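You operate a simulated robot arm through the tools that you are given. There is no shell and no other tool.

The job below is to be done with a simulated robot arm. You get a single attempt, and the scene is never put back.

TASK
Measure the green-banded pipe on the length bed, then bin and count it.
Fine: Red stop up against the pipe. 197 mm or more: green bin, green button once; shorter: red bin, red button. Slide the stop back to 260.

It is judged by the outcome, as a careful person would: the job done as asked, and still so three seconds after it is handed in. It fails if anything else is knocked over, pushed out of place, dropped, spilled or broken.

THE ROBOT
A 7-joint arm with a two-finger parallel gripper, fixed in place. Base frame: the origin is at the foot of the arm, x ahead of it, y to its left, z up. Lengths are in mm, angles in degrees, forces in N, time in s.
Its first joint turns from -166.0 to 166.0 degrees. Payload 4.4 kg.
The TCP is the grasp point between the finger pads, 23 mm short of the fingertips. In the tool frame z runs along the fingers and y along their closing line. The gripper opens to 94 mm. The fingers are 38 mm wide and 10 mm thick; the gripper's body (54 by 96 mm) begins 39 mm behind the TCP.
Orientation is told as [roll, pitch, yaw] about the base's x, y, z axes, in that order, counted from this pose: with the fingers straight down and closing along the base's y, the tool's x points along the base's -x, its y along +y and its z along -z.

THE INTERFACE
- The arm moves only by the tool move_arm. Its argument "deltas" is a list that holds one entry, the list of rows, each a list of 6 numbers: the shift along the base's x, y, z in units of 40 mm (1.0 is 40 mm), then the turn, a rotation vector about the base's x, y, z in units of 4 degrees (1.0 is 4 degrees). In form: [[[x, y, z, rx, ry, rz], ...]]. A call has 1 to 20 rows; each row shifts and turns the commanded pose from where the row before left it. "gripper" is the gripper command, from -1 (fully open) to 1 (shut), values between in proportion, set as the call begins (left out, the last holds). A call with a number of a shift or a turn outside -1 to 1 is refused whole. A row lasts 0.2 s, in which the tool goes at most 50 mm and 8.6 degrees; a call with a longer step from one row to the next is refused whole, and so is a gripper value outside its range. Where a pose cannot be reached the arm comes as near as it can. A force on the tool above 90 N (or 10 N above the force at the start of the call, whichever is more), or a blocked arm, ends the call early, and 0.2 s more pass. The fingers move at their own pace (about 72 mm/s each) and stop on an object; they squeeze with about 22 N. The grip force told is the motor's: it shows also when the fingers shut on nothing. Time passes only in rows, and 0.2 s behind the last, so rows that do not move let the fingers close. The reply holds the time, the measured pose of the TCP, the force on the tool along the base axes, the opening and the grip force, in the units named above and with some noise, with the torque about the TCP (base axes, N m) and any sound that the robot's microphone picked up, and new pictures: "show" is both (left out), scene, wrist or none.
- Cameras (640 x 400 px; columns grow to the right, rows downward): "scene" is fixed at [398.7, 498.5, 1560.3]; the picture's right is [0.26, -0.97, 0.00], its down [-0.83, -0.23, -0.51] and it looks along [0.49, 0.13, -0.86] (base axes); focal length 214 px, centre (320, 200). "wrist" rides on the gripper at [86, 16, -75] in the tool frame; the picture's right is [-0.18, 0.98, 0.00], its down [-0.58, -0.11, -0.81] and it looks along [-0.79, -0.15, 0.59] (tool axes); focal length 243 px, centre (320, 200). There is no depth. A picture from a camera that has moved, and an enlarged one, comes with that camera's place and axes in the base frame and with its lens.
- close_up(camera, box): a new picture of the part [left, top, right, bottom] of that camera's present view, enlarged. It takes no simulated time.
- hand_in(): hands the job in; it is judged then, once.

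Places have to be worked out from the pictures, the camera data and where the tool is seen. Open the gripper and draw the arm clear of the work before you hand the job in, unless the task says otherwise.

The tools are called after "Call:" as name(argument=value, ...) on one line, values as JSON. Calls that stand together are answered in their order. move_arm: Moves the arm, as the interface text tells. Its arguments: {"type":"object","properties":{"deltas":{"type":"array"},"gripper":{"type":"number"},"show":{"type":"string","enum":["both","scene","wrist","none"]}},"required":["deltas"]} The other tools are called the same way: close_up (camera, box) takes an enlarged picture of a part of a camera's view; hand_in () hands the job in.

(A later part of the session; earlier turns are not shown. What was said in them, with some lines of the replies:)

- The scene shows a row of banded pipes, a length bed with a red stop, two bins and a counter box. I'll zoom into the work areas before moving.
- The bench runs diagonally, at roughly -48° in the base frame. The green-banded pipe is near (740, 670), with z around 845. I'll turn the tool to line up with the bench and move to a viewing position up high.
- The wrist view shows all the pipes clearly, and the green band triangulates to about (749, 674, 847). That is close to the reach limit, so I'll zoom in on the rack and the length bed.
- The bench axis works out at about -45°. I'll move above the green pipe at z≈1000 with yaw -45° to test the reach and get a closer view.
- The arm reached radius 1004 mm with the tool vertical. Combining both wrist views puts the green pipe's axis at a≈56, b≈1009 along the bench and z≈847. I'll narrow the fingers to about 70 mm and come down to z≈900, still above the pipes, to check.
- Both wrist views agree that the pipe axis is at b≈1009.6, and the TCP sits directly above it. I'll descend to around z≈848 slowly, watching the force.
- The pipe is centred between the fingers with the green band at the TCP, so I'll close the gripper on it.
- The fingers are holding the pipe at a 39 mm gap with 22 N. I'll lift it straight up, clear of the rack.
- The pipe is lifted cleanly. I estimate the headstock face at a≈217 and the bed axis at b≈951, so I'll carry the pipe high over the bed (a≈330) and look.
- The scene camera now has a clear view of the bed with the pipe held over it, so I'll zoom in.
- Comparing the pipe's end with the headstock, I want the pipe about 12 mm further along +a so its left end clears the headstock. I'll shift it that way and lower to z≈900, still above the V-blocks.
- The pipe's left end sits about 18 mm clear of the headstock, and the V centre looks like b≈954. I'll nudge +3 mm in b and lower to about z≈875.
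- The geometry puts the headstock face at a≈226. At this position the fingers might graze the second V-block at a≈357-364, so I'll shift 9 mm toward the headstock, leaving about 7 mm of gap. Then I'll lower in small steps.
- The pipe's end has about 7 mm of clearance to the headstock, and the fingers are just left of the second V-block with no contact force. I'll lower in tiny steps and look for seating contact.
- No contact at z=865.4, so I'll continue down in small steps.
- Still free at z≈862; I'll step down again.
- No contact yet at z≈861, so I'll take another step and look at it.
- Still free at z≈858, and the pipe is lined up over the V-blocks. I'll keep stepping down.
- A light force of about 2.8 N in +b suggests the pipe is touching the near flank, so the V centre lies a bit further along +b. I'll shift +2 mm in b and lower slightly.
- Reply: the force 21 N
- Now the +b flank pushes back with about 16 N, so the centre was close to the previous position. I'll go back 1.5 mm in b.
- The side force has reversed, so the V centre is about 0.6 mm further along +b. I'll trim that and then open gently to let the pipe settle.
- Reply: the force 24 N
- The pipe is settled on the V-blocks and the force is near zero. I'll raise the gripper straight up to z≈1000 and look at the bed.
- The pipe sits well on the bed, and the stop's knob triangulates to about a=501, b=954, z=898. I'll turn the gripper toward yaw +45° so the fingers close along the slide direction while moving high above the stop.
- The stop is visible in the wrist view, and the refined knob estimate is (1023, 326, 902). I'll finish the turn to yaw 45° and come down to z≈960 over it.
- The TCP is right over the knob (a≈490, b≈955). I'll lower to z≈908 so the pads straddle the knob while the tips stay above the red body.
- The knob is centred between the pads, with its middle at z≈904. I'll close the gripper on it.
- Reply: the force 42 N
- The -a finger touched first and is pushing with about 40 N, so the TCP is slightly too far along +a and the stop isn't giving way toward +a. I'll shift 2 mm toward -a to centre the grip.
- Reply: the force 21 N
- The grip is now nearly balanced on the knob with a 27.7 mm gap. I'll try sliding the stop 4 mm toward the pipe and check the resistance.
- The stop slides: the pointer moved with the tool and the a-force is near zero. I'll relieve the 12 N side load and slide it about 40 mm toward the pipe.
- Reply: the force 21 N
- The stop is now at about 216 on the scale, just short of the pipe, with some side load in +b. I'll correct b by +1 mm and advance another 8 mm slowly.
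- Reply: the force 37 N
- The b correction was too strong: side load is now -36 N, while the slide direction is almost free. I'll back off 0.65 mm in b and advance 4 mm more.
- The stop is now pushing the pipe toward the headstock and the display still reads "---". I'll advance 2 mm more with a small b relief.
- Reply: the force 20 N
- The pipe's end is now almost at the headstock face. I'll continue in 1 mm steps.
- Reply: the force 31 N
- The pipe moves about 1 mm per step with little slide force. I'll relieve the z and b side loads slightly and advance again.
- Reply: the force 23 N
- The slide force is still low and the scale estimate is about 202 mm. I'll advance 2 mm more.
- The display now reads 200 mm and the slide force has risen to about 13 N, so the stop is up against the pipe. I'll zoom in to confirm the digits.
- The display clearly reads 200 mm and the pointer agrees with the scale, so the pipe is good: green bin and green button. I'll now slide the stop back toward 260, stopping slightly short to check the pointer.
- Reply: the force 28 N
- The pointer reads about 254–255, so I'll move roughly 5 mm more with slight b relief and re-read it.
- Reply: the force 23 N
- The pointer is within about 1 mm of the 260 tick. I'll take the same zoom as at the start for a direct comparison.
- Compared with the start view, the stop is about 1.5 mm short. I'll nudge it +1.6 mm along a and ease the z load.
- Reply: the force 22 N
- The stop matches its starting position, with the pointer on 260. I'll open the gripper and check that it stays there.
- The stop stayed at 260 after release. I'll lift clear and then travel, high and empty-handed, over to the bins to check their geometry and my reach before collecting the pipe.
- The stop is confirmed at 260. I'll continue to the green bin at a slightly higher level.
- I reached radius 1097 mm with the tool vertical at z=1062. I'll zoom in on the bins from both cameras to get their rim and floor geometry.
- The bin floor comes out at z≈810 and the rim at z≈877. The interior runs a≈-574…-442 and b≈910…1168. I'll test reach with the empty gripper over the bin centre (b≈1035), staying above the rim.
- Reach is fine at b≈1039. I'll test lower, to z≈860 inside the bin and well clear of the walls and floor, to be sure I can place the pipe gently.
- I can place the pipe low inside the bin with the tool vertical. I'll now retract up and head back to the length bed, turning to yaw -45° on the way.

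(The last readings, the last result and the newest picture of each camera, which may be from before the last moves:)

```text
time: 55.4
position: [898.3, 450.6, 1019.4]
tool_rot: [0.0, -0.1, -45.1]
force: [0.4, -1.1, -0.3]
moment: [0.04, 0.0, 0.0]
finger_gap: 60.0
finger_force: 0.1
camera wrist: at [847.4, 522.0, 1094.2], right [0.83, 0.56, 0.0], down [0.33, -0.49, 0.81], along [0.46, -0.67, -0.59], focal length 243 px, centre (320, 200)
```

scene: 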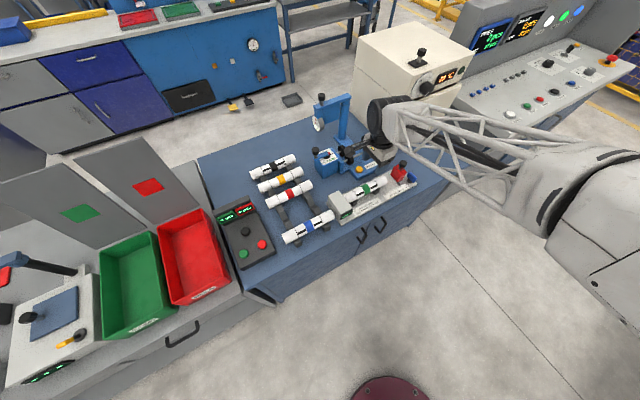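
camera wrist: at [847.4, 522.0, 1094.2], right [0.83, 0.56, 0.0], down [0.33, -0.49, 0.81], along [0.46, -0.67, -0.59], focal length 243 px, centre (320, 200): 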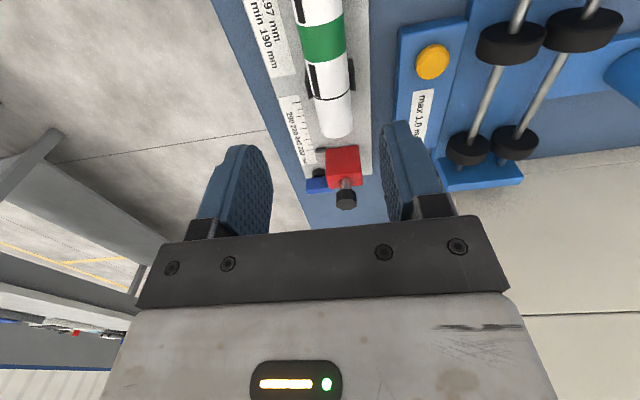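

The TCP is within 3 mm of the target over the pipe. I'll trim and descend to z≈900, then check alignment.

Call:
move_arm(deltas=[[[0.081, -0.039, -0.8, 0, 0, 0], [0, 0, -0.8, 0, 0, 0], [0, 0, -0.8, 0, 0, 0], [0, 0, -0.5, 0, 0, 0], [0, 0, 0, 0, 0, 0]]], show="both")

Call:
close_up(camera="wrist", box=[160, 0, 480, 250])

Call:
close_up(camera="scene", box=[330, 165, 410, 215])

```text
time: 56.6
position: [900.8, 447.0, 904.7]
tool_rot: [0.1, -0.1, -45.0]
force: [0.0, -0.2, 0.0]
moment: [0.01, -0.03, 0.01]
finger_gap: 60.3
finger_force: 0.1
camera wrist: at [851.1, 520.1, 980.5], right [0.83, 0.56, 0.0], down [0.33, -0.49, 0.81], along [0.46, -0.67, -0.59], focal length 243 px, centre (320, 200)
```

scene: 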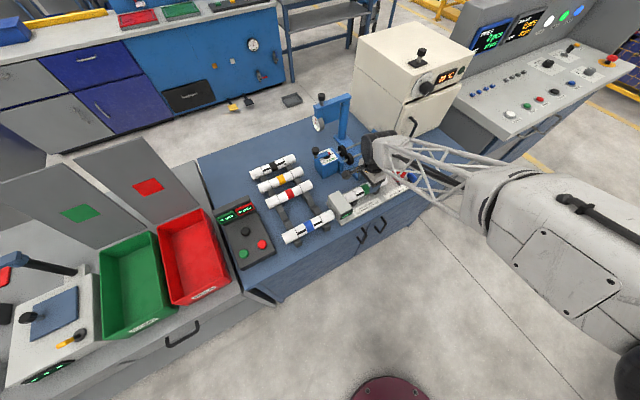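
wrist: 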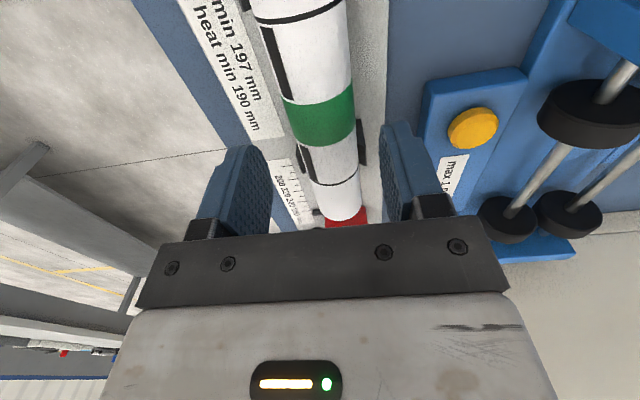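

```text
1.60 times, centred on (320, 125) of wrist
camera zoom: at [851.1, 520.1, 980.5], right [0.83, 0.56, 0.0], down [0.33, -0.49, 0.81], along [0.46, -0.67, -0.59], focal length 388 px, centre (320, 320)
```

zoom: 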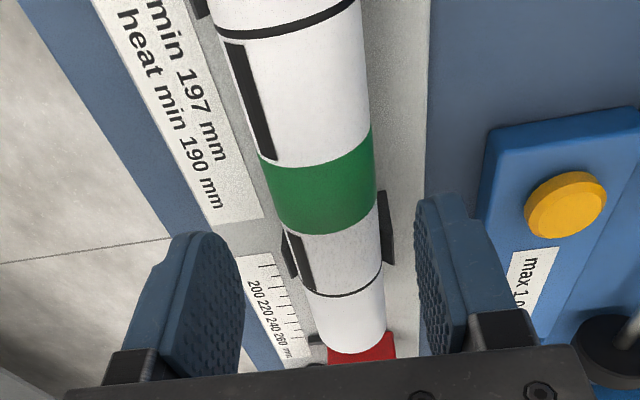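

```text
8.00 times, centred on (370, 190) of scene
camera zoom: at [398.7, 498.5, 1560.3], right [0.26, -0.97, 0.0], down [-0.83, -0.23, -0.51], along [0.49, 0.13, -0.86], focal length 1716 px, centre (-80, 280)
```

zoom: 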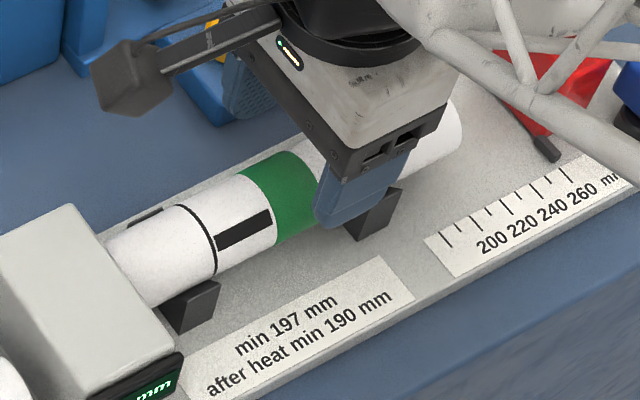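

The green band is centred under the TCP and the fingers will fit between the two V-blocks. I'll descend to z≈852 for the grip.

Call:
move_arm(deltas=[[[0, 0, -0.4, 0, 0, 0], [0, 0, -0.4, 0, 0, 0], [0, 0, -0.3, 0, 0, 0], [0, 0, -0.2, 0, 0, 0], [0, 0, 0, 0, 0, 0]]], show="wrist")

Call:
close_up(camera="scene", box=[330, 165, 410, 215])

```text
time: 57.8
position: [901.9, 449.5, 852.8]
tool_rot: [0.0, 0.0, -45.1]
force: [0.0, -0.6, -0.2]
moment: [0.01, 0.01, 0.02]
finger_gap: 60.3
finger_force: 0.0
camera wrist: at [851.4, 520.4, 928.2], right [0.83, 0.56, 0.0], down [0.33, -0.49, 0.81], along [0.46, -0.67, -0.59], focal length 243 px, centre (320, 200)
```

wrist: 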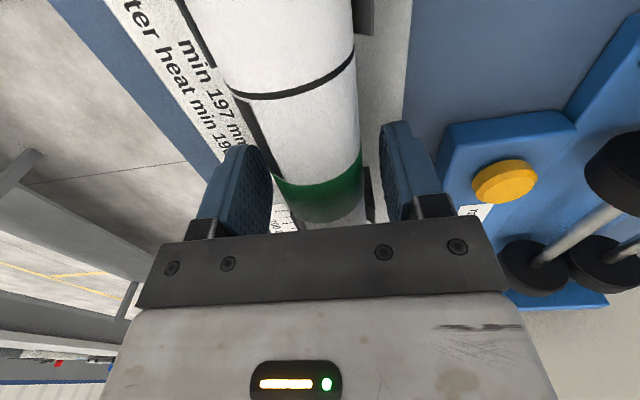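

```text
8.00 times, centred on (370, 190) of scene
camera zoom: at [398.7, 498.5, 1560.3], right [0.26, -0.97, 0.0], down [-0.83, -0.23, -0.51], along [0.49, 0.13, -0.86], focal length 1716 px, centre (-80, 280)
```

zoom: 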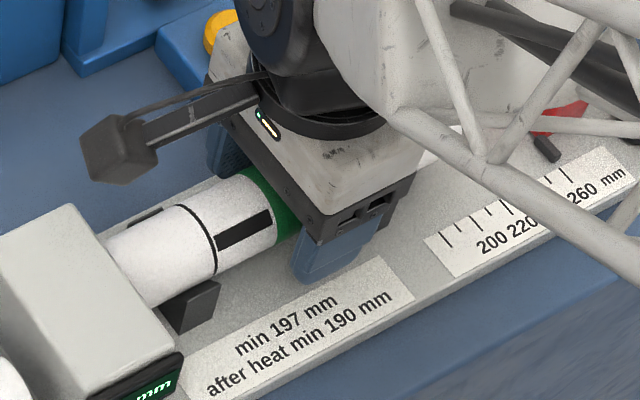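

The pipe lies between the fingers, matching the previous grip view. I'll close the gripper.

Call:
move_arm(deltas=[[[0, 0, 0, 0, 0, 0], [0, 0, 0, 0, 0, 0], [0, 0, 0, 0, 0, 0], [0, 0, 0, 0, 0, 0]]], gripper=1, show="none")

```text
time: 58.8
position: [901.9, 449.3, 853.6]
tool_rot: [0.2, -0.2, -45.0]
force: [4.3, 3.8, 4.1]
moment: [0.04, -0.03, 0.16]
finger_gap: 38.9
finger_force: 22.2
```

The pipe is gripped at 38.9 mm with 22 N. I'll ease it slightly away from the headstock and lift.

Call:
move_arm(deltas=[[[0, 0, 0.08, 0, 0, 0], [0.04, -0.04, 0.1, 0, 0, 0], [0.02, -0.02, 0.4, 0, 0, 0], [0, 0, 0.7, 0, 0, 0], [0, 0, 0.9, 0, 0, 0], [0, 0, 0.9, 0, 0, 0], [0, 0, 0.9, 0, 0, 0], [0, 0, 0.4, 0, 0, 0]]], show="both")

Call:
close_up(camera="scene", box=[330, 140, 430, 220])

```text
time: 60.6
position: [905.5, 444.2, 1027.0]
tool_rot: [-0.1, 0.0, -45.1]
force: [0.4, -0.5, -1.6]
moment: [-0.01, -0.02, 0.03]
finger_gap: 39.1
finger_force: 22.2
camera wrist: at [855.0, 516.2, 1101.8], right [0.83, 0.56, 0.0], down [0.33, -0.49, 0.81], along [0.46, -0.67, -0.59], focal length 243 px, centre (320, 200)
```

scene: 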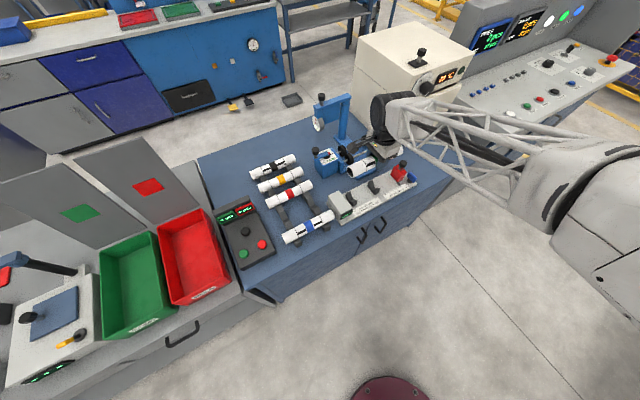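
wrist: 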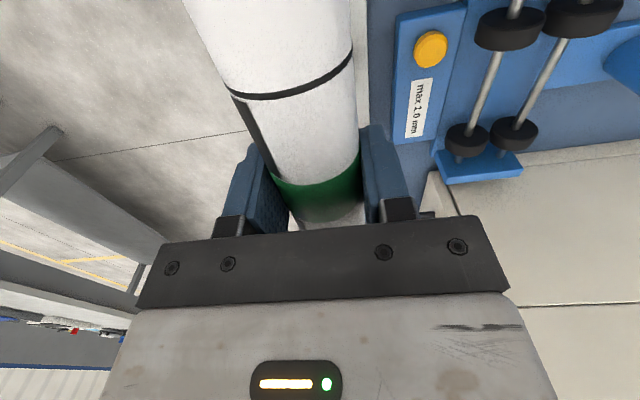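

```text
5.00 times, centred on (380, 180) of scene
camera zoom: at [398.7, 498.5, 1560.3], right [0.26, -0.97, 0.0], down [-0.83, -0.23, -0.51], along [0.49, 0.13, -0.86], focal length 1072 px, centre (20, 300)
```

zoom: 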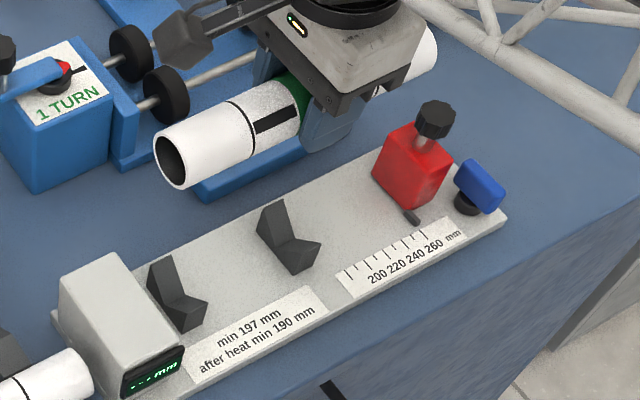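

The pipe is up and the stop still reads 260. I'll carry the pipe high to the green bin while turning to yaw +45° so it lies along the bin's long side.

Call:
move_arm(deltas=[[[-0.664, 0.81, 0, 0, 0, 1], [-0.664, 0.81, 0, 0, 0, 1], [-0.664, 0.81, 0, 0, 0, 1], [-0.664, 0.81, 0, 0, 0, 1], [-0.664, 0.81, 0, 0, 0, 1], [-0.664, 0.81, 0, 0, 0, 1], [-0.664, 0.81, 0, 0, 0, 1], [-0.664, 0.81, 0, 0, 0, 1], [-0.664, 0.81, 0, 0, 0, 1], [-0.664, 0.81, 0, 0, 0, 1], [-0.664, 0.81, 0, 0, 0, 1], [-0.664, 0.81, 0, 0, 0, 1], [-0.664, 0.81, 0, 0, 0, 1], [-0.664, 0.81, 0, 0, 0, 1], [-0.664, 0.81, 0, 0, 0, 1], [-0.664, 0.81, 0, 0, 0, 1], [-0.664, 0.81, 0, 0, 0, 1]]], show="none")

Call:
move_arm(deltas=[[[-0.664, 0.81, 0, 0, 0, 1], [-0.664, 0.81, 0, 0, 0, 1], [-0.664, 0.81, 0, 0, 0, 1], [0, 0, 0, 0, 0, 1], [0, 0, 0, 0, 0, 1], [0, 0, 0, 0, 0, 0.5], [0, 0, 0, 0, 0, 0]]], show="both")

Call:
close_up(camera="scene", box=[60, 200, 230, 340])

```text
time: 64.2
position: [449.8, 995.5, 1026.9]
tool_rot: [0.0, -0.1, 23.1]
force: [-0.2, 0.2, -0.3]
moment: [-0.01, -0.02, -0.02]
finger_gap: 39.3
finger_force: 21.7
```

```text
time: 65.8
position: [371.7, 1093.9, 1027.2]
tool_rot: [0.0, -0.2, 44.9]
force: [0.0, 0.5, -0.6]
moment: [0.0, 0.05, -0.01]
finger_gap: 39.0
finger_force: 22.4
camera wrist: at [298.2, 1044.0, 1101.9], right [-0.56, 0.83, 0.0], down [0.49, 0.33, 0.81], along [0.67, 0.46, -0.59], focal length 243 px, centre (320, 200)
```

scene: 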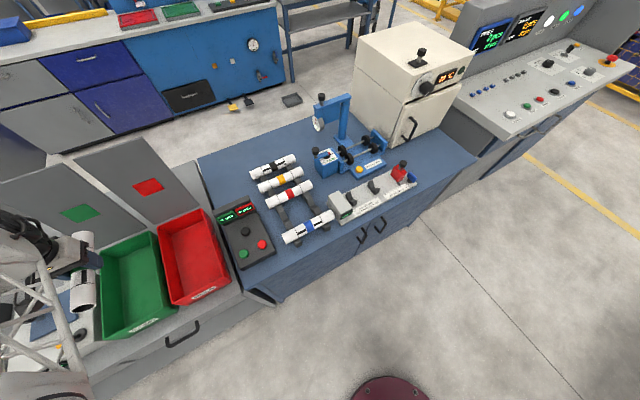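
wrist: 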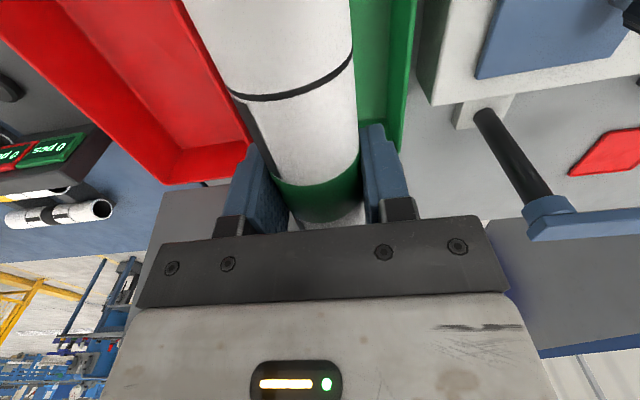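

```text
2.86 times, centred on (145, 270) of scene
camera zoom: at [398.7, 498.5, 1560.3], right [0.26, -0.97, 0.0], down [-0.83, -0.23, -0.51], along [0.49, 0.13, -0.86], focal length 613 px, centre (820, 0)
```

zoom: 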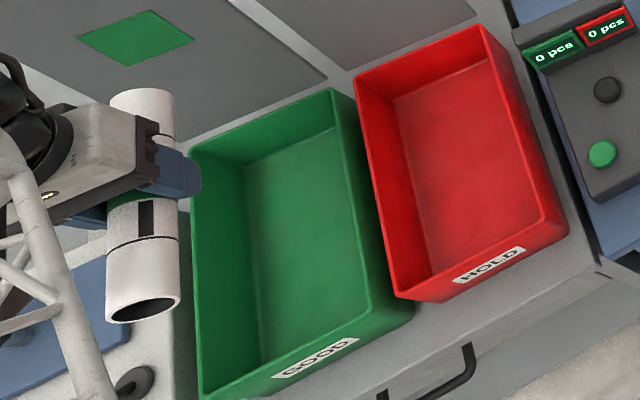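

The pipe is aligned with the bin's long direction at a≈-511, b≈1036. I'll lower it to just above the rim and check.

Call:
move_arm(deltas=[[[0, 0, -0.7, 0, 0, 0], [0, 0, -0.8, 0, 0, 0], [0, 0, -0.8, 0, 0, 0], [0, 0, -0.6, 0, 0, 0], [0, 0, 0, 0, 0, 0]]], show="both")

Call:
close_up(camera="scene", box=[80, 200, 220, 320])

Call:
close_up(camera="wrist", box=[160, 0, 480, 230])

```text
time: 67.0
position: [371.6, 1097.5, 912.2]
tool_rot: [0.0, 0.1, 44.9]
force: [-0.5, -0.5, -0.7]
moment: [-0.02, 0.01, 0.0]
finger_gap: 39.0
finger_force: 21.8
camera wrist: at [299.5, 1045.4, 986.7], right [-0.56, 0.83, 0.0], down [0.49, 0.33, 0.81], along [0.67, 0.46, -0.59], focal length 243 px, centre (320, 200)
```

scene: 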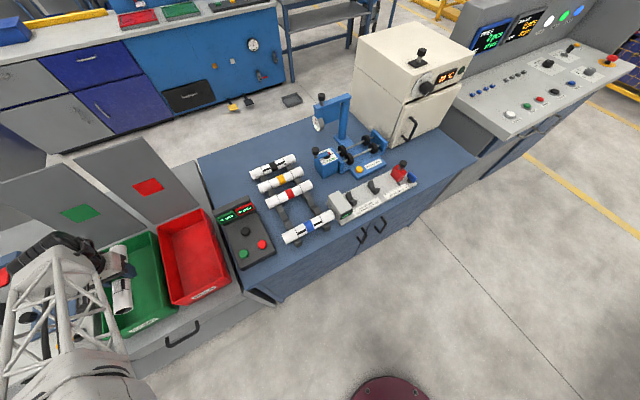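
wrist: 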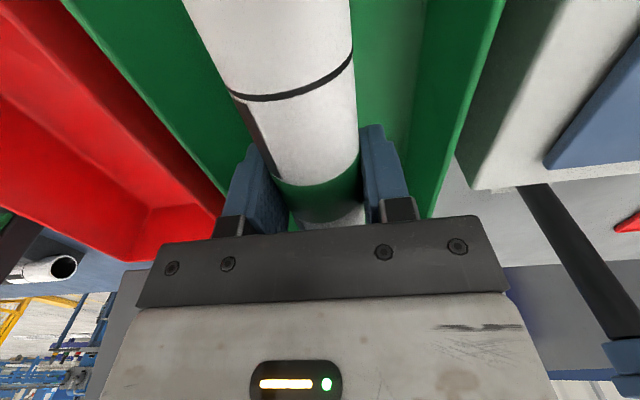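

```text
3.33 times, centred on (150, 260) of scene
camera zoom: at [398.7, 498.5, 1560.3], right [0.26, -0.97, 0.0], down [-0.83, -0.23, -0.51], along [0.49, 0.13, -0.86], focal length 715 px, centre (887, 0)
```

zoom: 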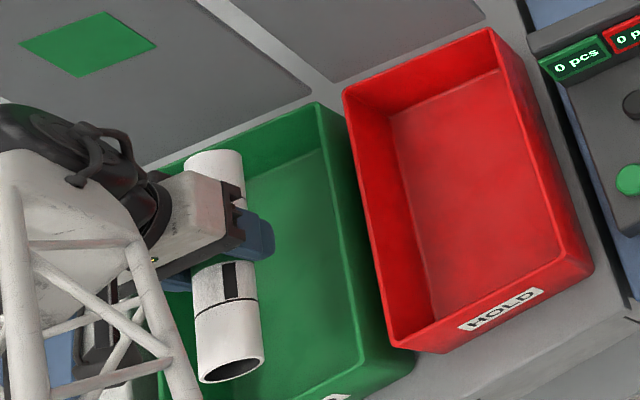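

```text
1.74 times, centred on (320, 115) of wrist
camera zoom: at [299.5, 1045.4, 986.7], right [-0.56, 0.83, 0.0], down [0.49, 0.33, 0.81], along [0.67, 0.46, -0.59], focal length 422 px, centre (320, 348)
```

zoom: 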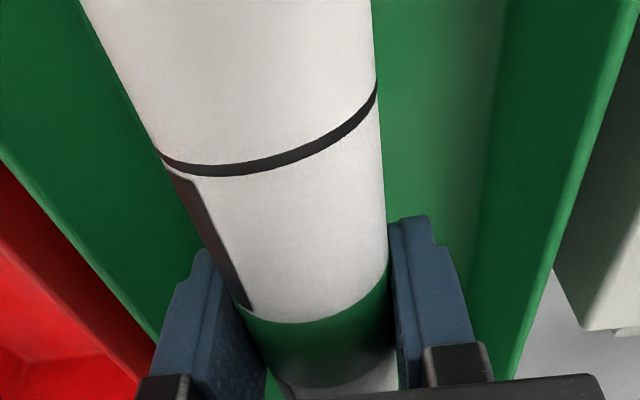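

The pipe is well inside the bin's footprint on all sides. I'll lower it into the bin to about z≈855.

Call:
move_arm(deltas=[[[0, 0, -0.5, 0, 0, 0], [0, 0, -0.5, 0, 0, 0], [0, 0, -0.4, 0, 0, 0], [0, 0, 0, 0, 0, 0]]], show="none")

Call:
close_up(camera="scene", box=[80, 200, 220, 320])

```text
time: 68.0
position: [373.2, 1094.2, 854.1]
tool_rot: [0.1, -0.1, 45.0]
force: [0.0, 0.8, -0.8]
moment: [-0.02, 0.0, 0.01]
finger_gap: 39.2
finger_force: 22.3
```

```text
3.33 times, centred on (150, 260) of scene
camera zoom: at [398.7, 498.5, 1560.3], right [0.26, -0.97, 0.0], down [-0.83, -0.23, -0.51], along [0.49, 0.13, -0.86], focal length 715 px, centre (887, 0)
```

zoom: 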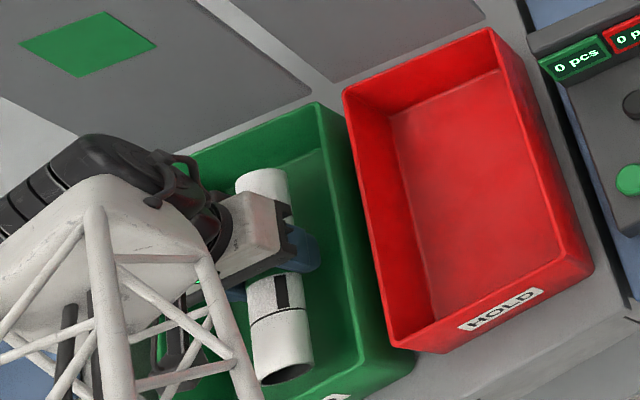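

Still free at z=854. The fingertips extend about 3 mm below the pipe, so I'll approach the floor carefully.

Call:
move_arm(deltas=[[[0, 0, -0.15, 0, 0, 0], [0, 0, -0.15, 0, 0, 0], [0, 0, 0, 0, 0, 0]]], show="none")

Call:
close_up(camera="scene", box=[100, 220, 200, 320])

```text
time: 68.8
position: [372.2, 1093.9, 842.2]
tool_rot: [0.0, -0.1, 45.1]
force: [0.1, -0.3, -0.9]
moment: [0.0, 0.01, -0.02]
finger_gap: 39.1
finger_force: 22.2
```

```text
4.00 times, centred on (150, 270) of scene
camera zoom: at [398.7, 498.5, 1560.3], right [0.26, -0.97, 0.0], down [-0.83, -0.23, -0.51], along [0.49, 0.13, -0.86], focal length 858 px, centre (1000, -80)
```

zoom: 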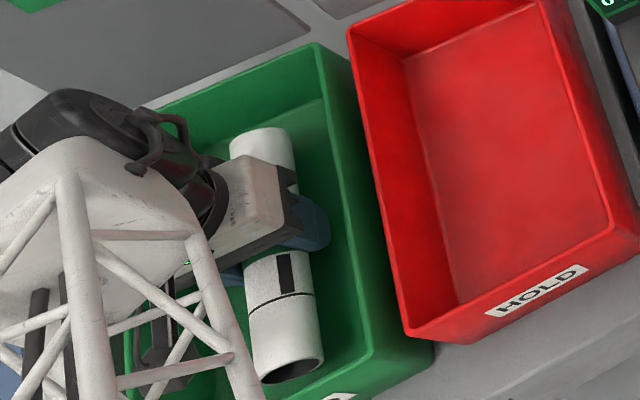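

No contact at z=842. I'll step down 3 mm at a time.

Call:
move_arm(deltas=[[[0, 0, -0.075, 0, 0, 0], [0, 0, 0, 0, 0, 0]]], show="none")

Call:
move_arm(deltas=[[[0, 0, -0.075, 0, 0, 0], [0, 0, 0, 0, 0, 0]]], show="none")

```text
time: 69.4
position: [373.4, 1094.4, 839.4]
tool_rot: [0.0, -0.1, 45.0]
force: [0.0, -0.3, -1.1]
moment: [-0.01, 0.0, -0.01]
finger_gap: 39.1
finger_force: 21.8
```

```text
time: 70.0
position: [372.5, 1092.5, 838.1]
tool_rot: [0.0, 0.0, 45.0]
force: [0.3, -0.4, -1.1]
moment: [-0.01, 0.02, -0.03]
finger_gap: 39.0
finger_force: 22.1
```

Still free at z≈838. I'll take two more small steps.

Call:
move_arm(deltas=[[[0, 0, -0.06, 0, 0, 0], [0, 0, 0, 0, 0, 0]]], show="none")

Call:
move_arm(deltas=[[[0, 0, -0.06, 0, 0, 0], [0, 0, 0, 0, 0, 0]]], show="wrist")

```text
time: 70.6
position: [371.7, 1091.0, 834.1]
tool_rot: [0.0, -0.1, 44.9]
force: [0.8, -0.8, -1.0]
moment: [0.0, -0.01, 0.01]
finger_gap: 38.9
finger_force: 22.1
```

```text
time: 71.2
position: [373.2, 1093.0, 832.4]
tool_rot: [0.0, 0.0, 45.1]
force: [0.0, 0.7, -0.9]
moment: [-0.03, 0.0, -0.01]
finger_gap: 39.3
finger_force: 21.8
camera wrist: at [299.2, 1042.6, 907.3], right [-0.56, 0.83, 0.0], down [0.49, 0.33, 0.81], along [0.67, 0.46, -0.59], focal length 243 px, centre (320, 200)
```

wrist: 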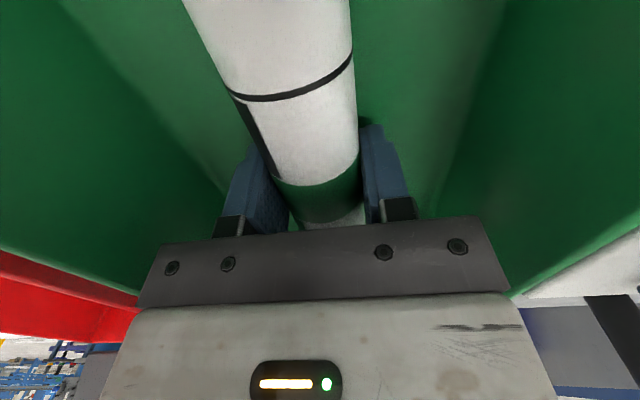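

Shadows show the fingertips close to the floor, but there is still no contact force. I'll keep stepping 2 mm at a time.

Call:
move_arm(deltas=[[[0, 0, -0.05, 0, 0, 0], [0, 0, 0, 0, 0, 0]]], show="none")

Call:
move_arm(deltas=[[[0, 0, -0.05, 0, 0, 0], [0, 0, 0, 0, 0, 0]]], show="none")

Call:
move_arm(deltas=[[[0, 0, -0.05, 0, 0, 0], [0, 0, 0, 0, 0, 0]]], show="wrist")

```text
time: 71.8
position: [372.1, 1092.3, 830.8]
tool_rot: [0.1, 0.0, 45.0]
force: [0.1, 0.4, -0.6]
moment: [0.0, 0.02, 0.01]
finger_gap: 39.4
finger_force: 22.0
```

```text
time: 72.4
position: [371.5, 1092.8, 829.2]
tool_rot: [0.0, 0.0, 45.0]
force: [0.4, -0.2, -0.7]
moment: [0.01, 0.02, 0.01]
finger_gap: 39.1
finger_force: 22.0
```

```text
time: 73.0
position: [372.2, 1093.3, 828.4]
tool_rot: [0.1, -0.2, 45.0]
force: [-0.8, -2.8, 11.0]
moment: [-0.21, -0.01, -0.15]
finger_gap: 39.0
finger_force: 22.0
camera wrist: at [299.0, 1042.9, 903.0], right [-0.56, 0.83, 0.0], down [0.49, 0.33, 0.81], along [0.67, 0.46, -0.59], focal length 243 px, centre (320, 200)
```

wrist: 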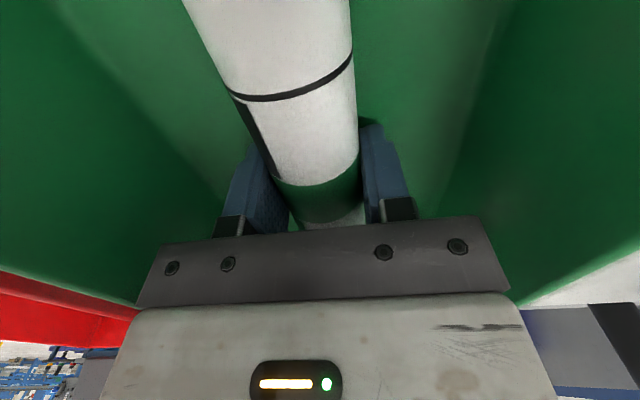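

The fingertips touched the bin floor at z≈828 (11 N), so the pipe is only a few mm above it. I'll back off 1 mm and release gently.

Call:
move_arm(deltas=[[[0, 0, 0.03, 0, 0, 0], [0, 0, 0, 0, 0, 0]]], show="none")

Call:
move_arm(deltas=[[[0, 0, 0, 0, 0, 0], [0, 0, 0, 0, 0, 0], [0, 0, 0, 0, 0, 0], [0, 0, 0, 0, 0, 0]]], gripper=-0.2, show="wrist")

```text
time: 73.6
position: [371.5, 1093.2, 828.9]
tool_rot: [-0.1, 0.0, 45.1]
force: [2.1, 0.1, 5.6]
moment: [0.08, -0.15, -0.07]
finger_gap: 39.2
finger_force: 22.0
```

```text
time: 74.6
position: [370.4, 1094.1, 828.2]
tool_rot: [0.0, 0.0, 45.0]
force: [-2.5, -0.7, 3.6]
moment: [-0.09, 0.05, -0.12]
finger_gap: 55.9
finger_force: 0.0
camera wrist: at [298.7, 1043.0, 903.1], right [-0.56, 0.83, 0.0], down [0.49, 0.33, 0.81], along [0.67, 0.46, -0.59], focal length 243 px, centre (320, 200)
```

wrist: 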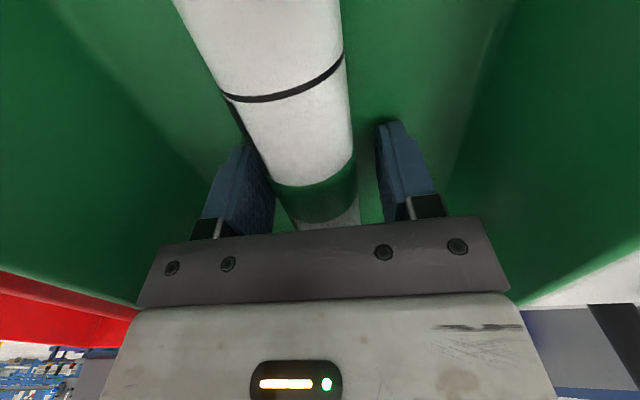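

The pipe is released and rests on the bin floor. I'll raise the gripper straight up.

Call:
move_arm(deltas=[[[0, 0, 0.2, 0, 0, 0], [0, 0, 0.4, 0, 0, 0], [0, 0, 0.7, 0, 0, 0], [0, 0, 0.9, 0, 0, 0], [0, 0, 0.9, 0, 0, 0], [0, 0, 0.9, 0, 0, 0], [0, 0, 0.5, 0, 0, 0]]], show="both")

Call:
close_up(camera="wrist", box=[0, 0, 400, 230])

```text
time: 76.2
position: [373.3, 1094.5, 1009.2]
tool_rot: [0.0, 0.0, 45.0]
force: [0.2, -0.3, -0.4]
moment: [0.0, 0.01, 0.02]
finger_gap: 56.1
finger_force: 0.0
camera wrist: at [299.8, 1044.8, 1084.0], right [-0.56, 0.83, 0.0], down [0.49, 0.33, 0.81], along [0.67, 0.46, -0.59], focal length 243 px, centre (320, 200)
```

scene: 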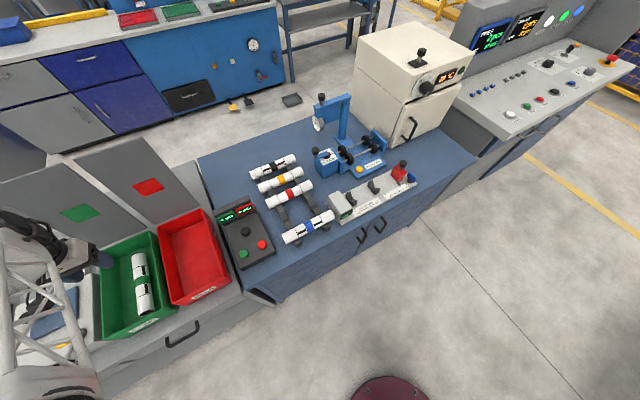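
wrist: 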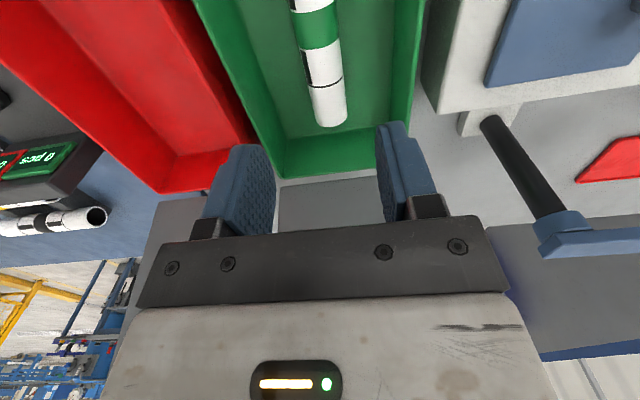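

```text
1.60 times, centred on (200, 115) of wrist
camera zoom: at [299.8, 1044.8, 1084.0], right [-0.56, 0.83, 0.0], down [0.49, 0.33, 0.81], along [0.67, 0.46, -0.59], focal length 388 px, centre (512, 336)
```

zoom: 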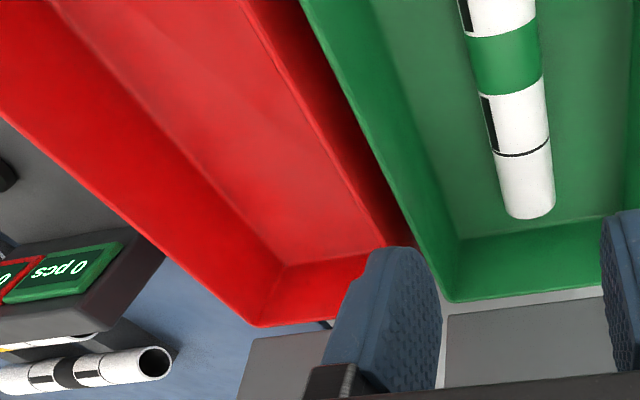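

The pipe lies in the green bin. Next is the green button: I'll close the fingers and move above its estimated place (a≈-188, b≈950) for a closer look.

Call:
move_arm(deltas=[[[0.46, -0.805, 0, 0, 0, 0], [0.46, -0.805, 0, 0, 0, 0], [0.46, -0.805, 0, 0, 0, 0], [0.46, -0.805, 0, 0, 0, 0], [0.46, -0.805, 0, 0, 0, 0], [0.46, -0.805, 0, 0, 0, 0], [0.46, -0.805, 0, 0, 0, 0], [0.46, -0.805, 0, 0, 0, 0], [0.46, -0.805, 0, 0, 0, 0], [0, 0, 0, 0, 0, 0]]], gripper=1, show="both")

Call:
close_up(camera="wrist", box=[160, 0, 480, 230])

Call:
close_up(camera="scene", box=[90, 200, 290, 330])

```text
time: 78.4
position: [538.0, 806.5, 1003.9]
tool_rot: [0.0, -0.1, 44.9]
force: [0.1, -0.3, 0.4]
moment: [0.04, -0.01, 0.01]
finger_gap: 0.2
finger_force: 21.7
camera wrist: at [464.6, 756.0, 1079.3], right [-0.56, 0.83, 0.0], down [0.49, 0.33, 0.81], along [0.67, 0.46, -0.59], focal length 243 px, centre (320, 200)
```

scene: 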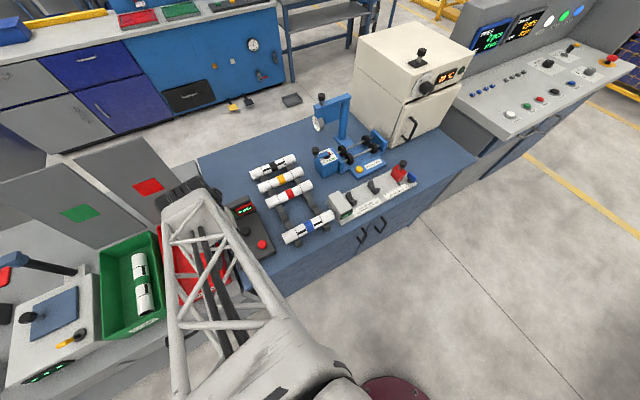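
wrist: 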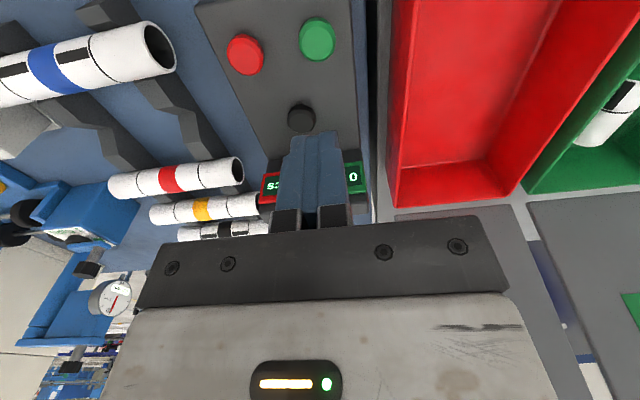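

```text
1.74 times, centred on (320, 115) of wrist
camera zoom: at [464.6, 756.0, 1079.3], right [-0.56, 0.83, 0.0], down [0.49, 0.33, 0.81], along [0.67, 0.46, -0.59], focal length 422 px, centre (320, 348)
```

zoom: 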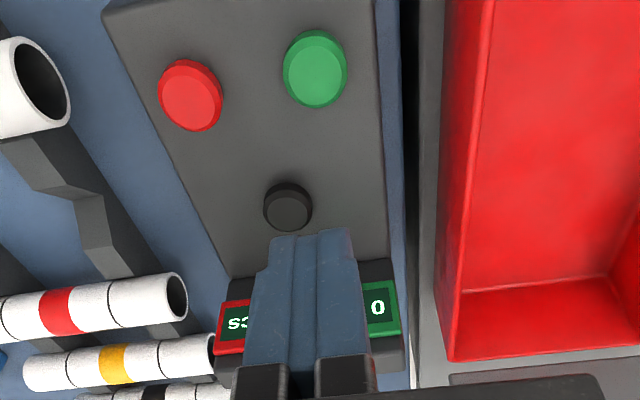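

```text
3.08 times, centred on (190, 265) of scene
camera zoom: at [398.7, 498.5, 1560.3], right [0.26, -0.97, 0.0], down [-0.83, -0.23, -0.51], along [0.49, 0.13, -0.86], focal length 660 px, centre (720, 0)
```

zoom: 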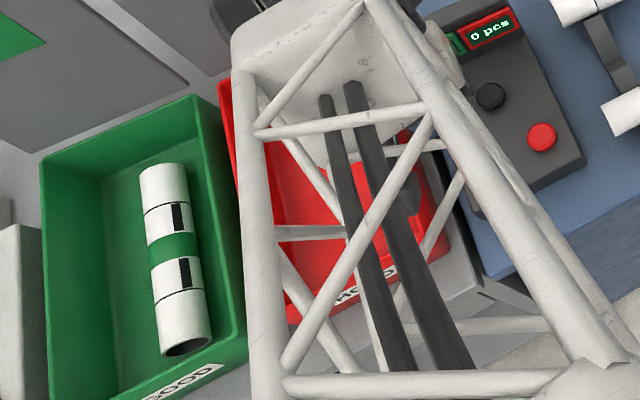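

The green button triangulates to a≈-188, b≈948.5, z≈843. I'll trim by 3 mm and descend to z≈900 to check alignment before pressing.

Call:
move_arm(deltas=[[[0, -0.07, -0.6, 0, 0, 0], [0, 0, -0.7, 0, 0, 0], [0, 0, -0.7, 0, 0, 0], [0, 0, -0.6, 0, 0, 0], [0, 0, 0, 0, 0, 0]]], show="both")

Call:
close_up(camera="wrist", box=[160, 0, 480, 230])

Call:
close_up(camera="scene", box=[200, 190, 280, 270])

```text
time: 79.6
position: [536.6, 799.8, 901.0]
tool_rot: [0.0, 0.1, 45.0]
force: [0.7, -0.3, 0.4]
moment: [0.02, 0.0, -0.02]
finger_gap: 0.1
finger_force: 22.3
camera wrist: at [462.8, 749.8, 976.4], right [-0.56, 0.83, 0.0], down [0.49, 0.33, 0.81], along [0.67, 0.46, -0.59], focal length 243 px, centre (320, 200)
```

scene: 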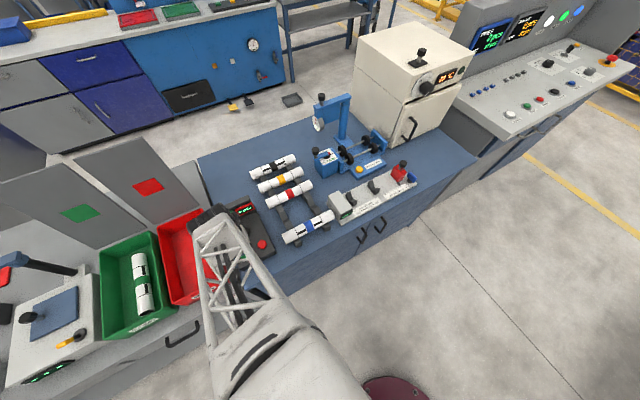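
wrist: 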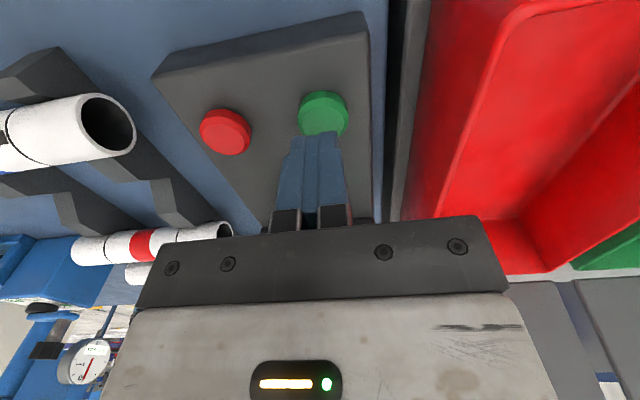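

```text
1.74 times, centred on (320, 115) of wrist
camera zoom: at [462.8, 749.8, 976.4], right [-0.56, 0.83, 0.0], down [0.49, 0.33, 0.81], along [0.67, 0.46, -0.59], focal length 422 px, centre (320, 348)
```

zoom: 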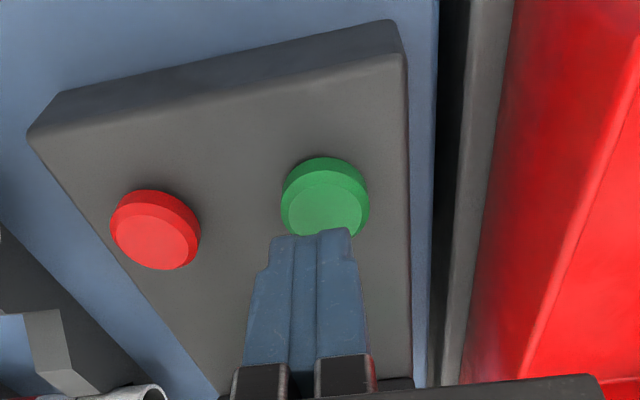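

```text
5.00 times, centred on (240, 230) of scene
camera zoom: at [398.7, 498.5, 1560.3], right [0.26, -0.97, 0.0], down [-0.83, -0.23, -0.51], along [0.49, 0.13, -0.86], focal length 1072 px, centre (720, 50)
```

zoom: 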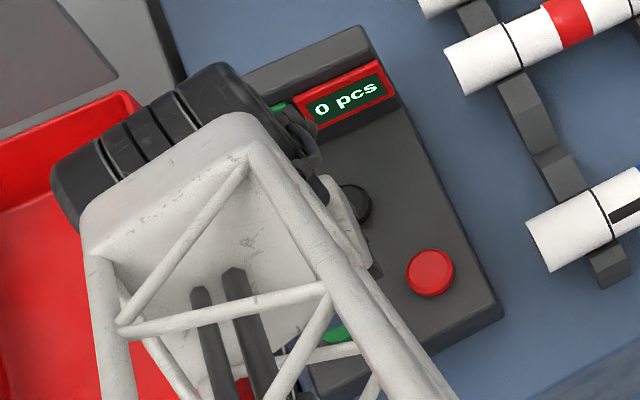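

The closed fingertips are nearly centred over the green button, whose top is at z≈848. I'll trim slightly and descend to just above contact.

Call:
move_arm(deltas=[[[0, 0.05, -0.3, 0, 0, 0], [0, 0, -0.3, 0, 0, 0], [0, 0, 0, 0, 0, 0]]], show="wrist")

Call:
close_up(camera="wrist", box=[200, 50, 440, 230])

```text
time: 80.4
position: [536.7, 803.6, 879.1]
tool_rot: [0.0, -0.2, 45.0]
force: [-1.0, 0.1, 0.3]
moment: [0.0, 0.02, 0.02]
finger_gap: 0.1
finger_force: 21.8
camera wrist: at [463.3, 752.7, 954.2], right [-0.56, 0.83, 0.0], down [0.49, 0.33, 0.81], along [0.67, 0.46, -0.59], focal length 243 px, centre (320, 200)
```

wrist: 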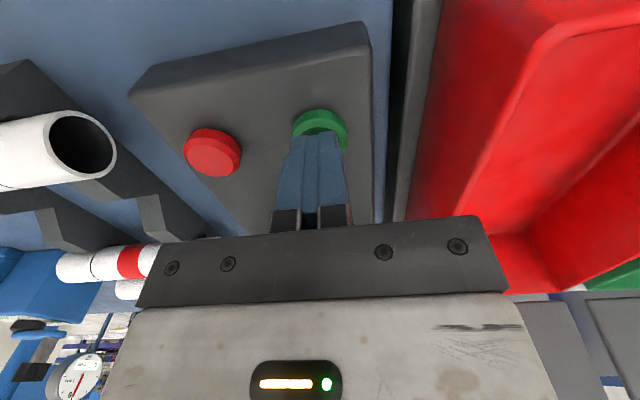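

```text
2.22 times, centred on (320, 140) of wrist
camera zoom: at [463.3, 752.7, 954.2], right [-0.56, 0.83, 0.0], down [0.49, 0.33, 0.81], along [0.67, 0.46, -0.59], focal length 539 px, centre (320, 333)
```

zoom: 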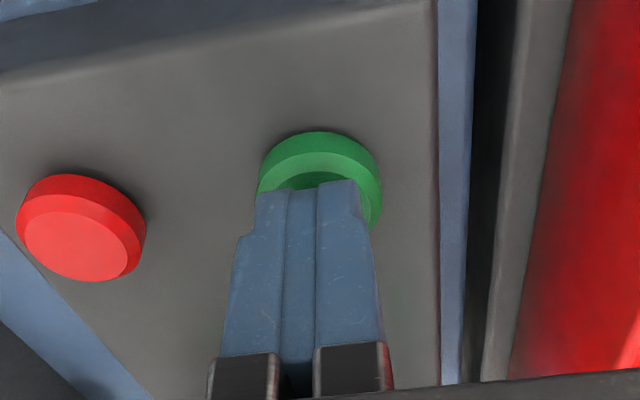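

The fingertips hover a few mm above the button. I'll press down in small one-way steps while watching force and sound.

Call:
move_arm(deltas=[[[0, 0, -0.06, 0, 0, 0], [0, 0, -0.06, 0, 0, 0]]], show="none")

```text
time: 81.0
position: [537.6, 804.6, 873.9]
tool_rot: [0.0, 0.0, 44.9]
force: [-1.1, 0.2, 0.2]
moment: [-0.01, -0.01, -0.05]
finger_gap: 0.0
finger_force: 21.7
```

No contact yet at z≈874, so I'll continue down.

Call:
move_arm(deltas=[[[0, 0, -0.06, 0, 0, 0]]], show="none")

```text
time: 81.4
position: [536.6, 802.3, 872.1]
tool_rot: [0.0, 0.0, 45.0]
force: [0.3, -0.1, -0.1]
moment: [-0.01, -0.01, 0.02]
finger_gap: 0.0
finger_force: 22.0
```

Still free at z≈872; another small step.

Call:
move_arm(deltas=[[[0, 0, -0.06, 0, 0, 0]]], show="none")

```text
time: 81.8
position: [537.2, 802.6, 870.4]
tool_rot: [0.0, -0.1, 45.0]
force: [0.9, -1.0, 0.8]
moment: [-0.03, -0.02, 0.0]
finger_gap: 0.2
finger_force: 21.8
```

Contact hasn't clearly started at z≈870. I'll continue.

Call:
move_arm(deltas=[[[0, 0, -0.06, 0, 0, 0]]], show="none")

```text
time: 82.2
position: [539.4, 802.5, 867.6]
tool_rot: [-0.1, -0.1, 45.0]
force: [-1.1, -1.0, 2.7]
moment: [-0.04, 0.07, 0.0]
finger_gap: 0.0
finger_force: 22.8
heard: click
```

I heard a click at light contact, so the button registered. I'll retract straight up now and read the display.

Call:
move_arm(deltas=[[[0, 0, 0.3, 0, 0, 0], [0, 0, 0.7, 0, 0, 0], [0, 0, 0.9, 0, 0, 0], [0, 0, 0.9, 0, 0, 0], [0, 0, 0.9, 0, 0, 0]]], show="both")

Call:
close_up(camera="wrist", box=[220, 60, 420, 220])

Call:
close_up(camera="scene", box=[200, 190, 280, 270])

```text
time: 83.4
position: [534.5, 802.5, 1015.9]
tool_rot: [0.1, 0.0, 45.1]
force: [0.0, 0.5, -0.3]
moment: [0.01, 0.01, 0.03]
finger_gap: 0.1
finger_force: 21.9
camera wrist: at [461.3, 751.6, 1091.2], right [-0.56, 0.83, 0.0], down [0.49, 0.33, 0.81], along [0.67, 0.46, -0.59], focal length 243 px, centre (320, 200)
```

scene: 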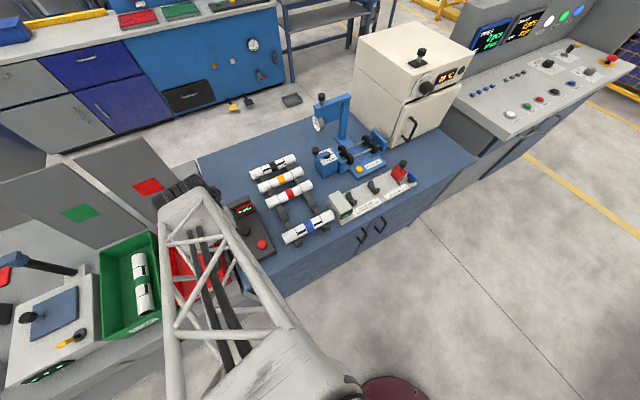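
wrist: 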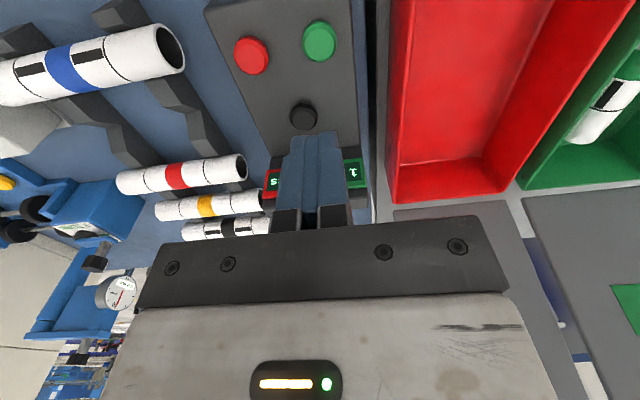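

```text
2.50 times, centred on (320, 140) of wrist
camera zoom: at [461.3, 751.6, 1091.2], right [-0.56, 0.83, 0.0], down [0.49, 0.33, 0.81], along [0.67, 0.46, -0.59], focal length 606 px, centre (320, 350)
```

zoom: 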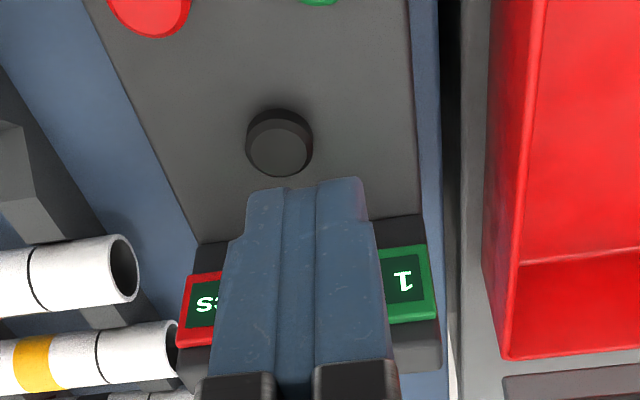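

```text
5.00 times, centred on (240, 230) of scene
camera zoom: at [398.7, 498.5, 1560.3], right [0.26, -0.97, 0.0], down [-0.83, -0.23, -0.51], along [0.49, 0.13, -0.86], focal length 1072 px, centre (720, 50)
```

zoom: 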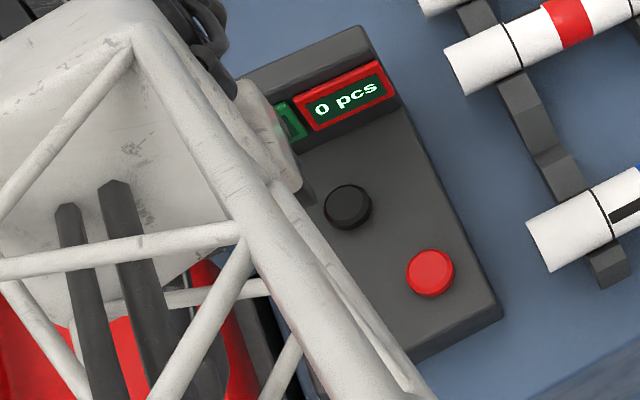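

The green counter now shows 1 and the red shows 0. I'll open the gripper and draw the arm back clear of the bench for a final check.

Call:
move_arm(deltas=[[[-0.3, -0.3, 0.7, 0, 0, 0], [-0.64, -0.62, 0.2, 0, 0, 0], [-0.64, -0.62, 0.2, 0, 0, 0], [-0.64, -0.62, 0.2, 0, 0, 0], [-0.64, -0.62, 0.2, 0, 0, 0], [-0.64, -0.62, 0.2, 0, 0, 0], [-0.64, -0.62, 0.2, 0, 0, 0], [-0.64, -0.62, 0.2, 0, 0, 0], [-0.64, -0.62, 0.2, 0, 0, 0], [0, 0, 0, 0, 0, 0]]], gripper=-1, show="both")

Call:
close_up(camera="scene", box=[90, 190, 290, 340])

Call:
close_up(camera="scene", box=[370, 150, 430, 195])

Call:
close_up(camera="scene", box=[230, 140, 430, 260])

```text
time: 85.6
position: [322.9, 593.0, 1108.4]
tool_rot: [0.0, -0.1, 44.9]
force: [0.8, -0.7, -0.2]
moment: [-0.03, -0.01, -0.01]
finger_gap: 94.2
finger_force: 0.1
camera wrist: at [249.7, 542.8, 1183.3], right [-0.56, 0.83, 0.0], down [0.49, 0.33, 0.81], along [0.67, 0.46, -0.59], focal length 243 px, centre (320, 200)
```

scene: 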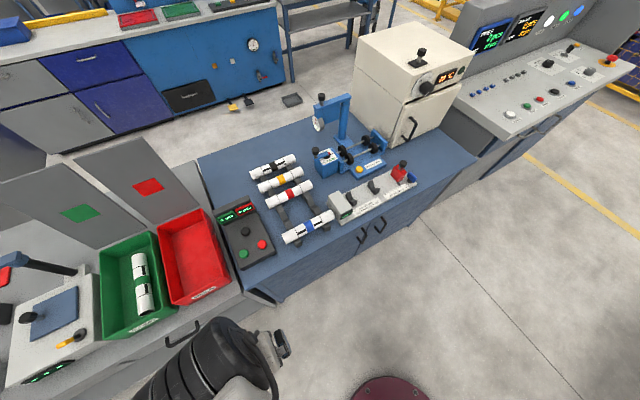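
wrist: 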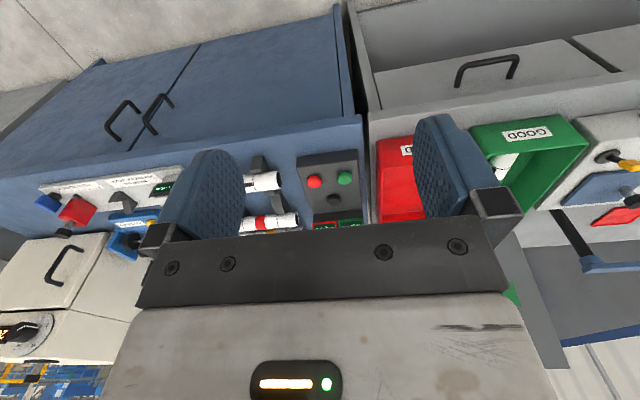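

```text
2.67 times, centred on (190, 265) of scene
camera zoom: at [398.7, 498.5, 1560.3], right [0.26, -0.97, 0.0], down [-0.83, -0.23, -0.51], along [0.49, 0.13, -0.86], focal length 572 px, centre (667, 27)
```

zoom: 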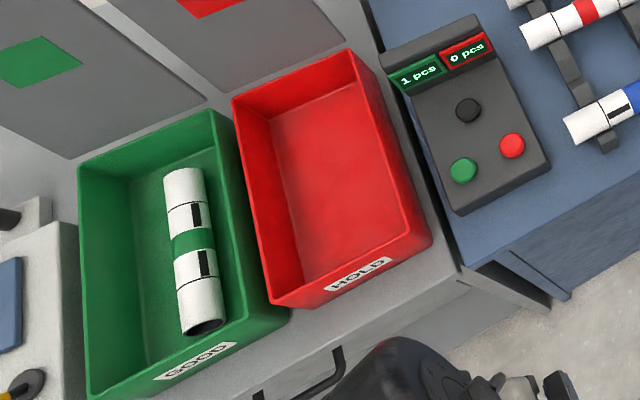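

```text
8.89 times, centred on (400, 172) of scene
camera zoom: at [398.7, 498.5, 1560.3], right [0.26, -0.97, 0.0], down [-0.83, -0.23, -0.51], along [0.49, 0.13, -0.86], focal length 1906 px, centre (-391, 444)
```

zoom: 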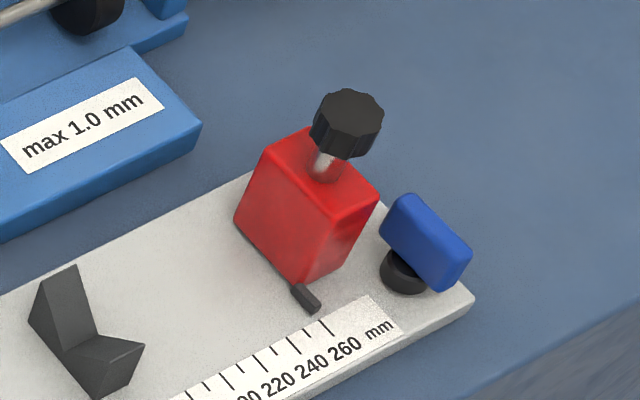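

```text
3.20 times, centred on (330, 200) of scene
camera zoom: at [398.7, 498.5, 1560.3], right [0.26, -0.97, 0.0], down [-0.83, -0.23, -0.51], along [0.49, 0.13, -0.86], focal length 686 px, centre (288, 200)
```

zoom: 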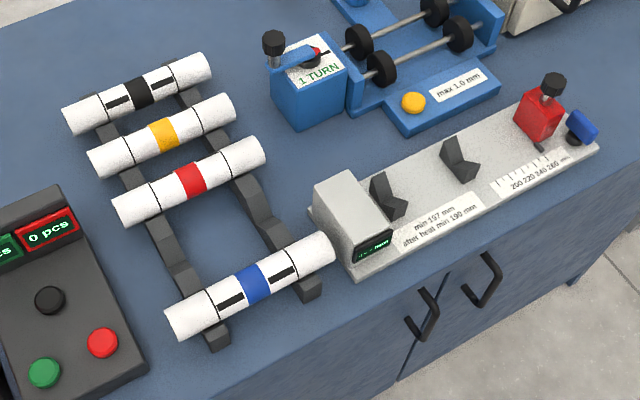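

The final views confirm everything. The pipe measured 200 mm and is in the green bin. The counters show green 1 and red 0, and the stop is back at 260. Nothing else has moved, and the arm is clear with the gripper open, so I'll hand in.

Call:
hand_in()

```text
The job is handed in.
```

The green-banded pipe measured 200 mm on the length bed, over the 197 mm limit, so it went in the green bin. I pressed the green button once; the counters now show green 1 and red 0.

The red stop is back at 260. Nothing else in the scene was disturbed. I handed the job in with the gripper open and the arm clear of the bench.
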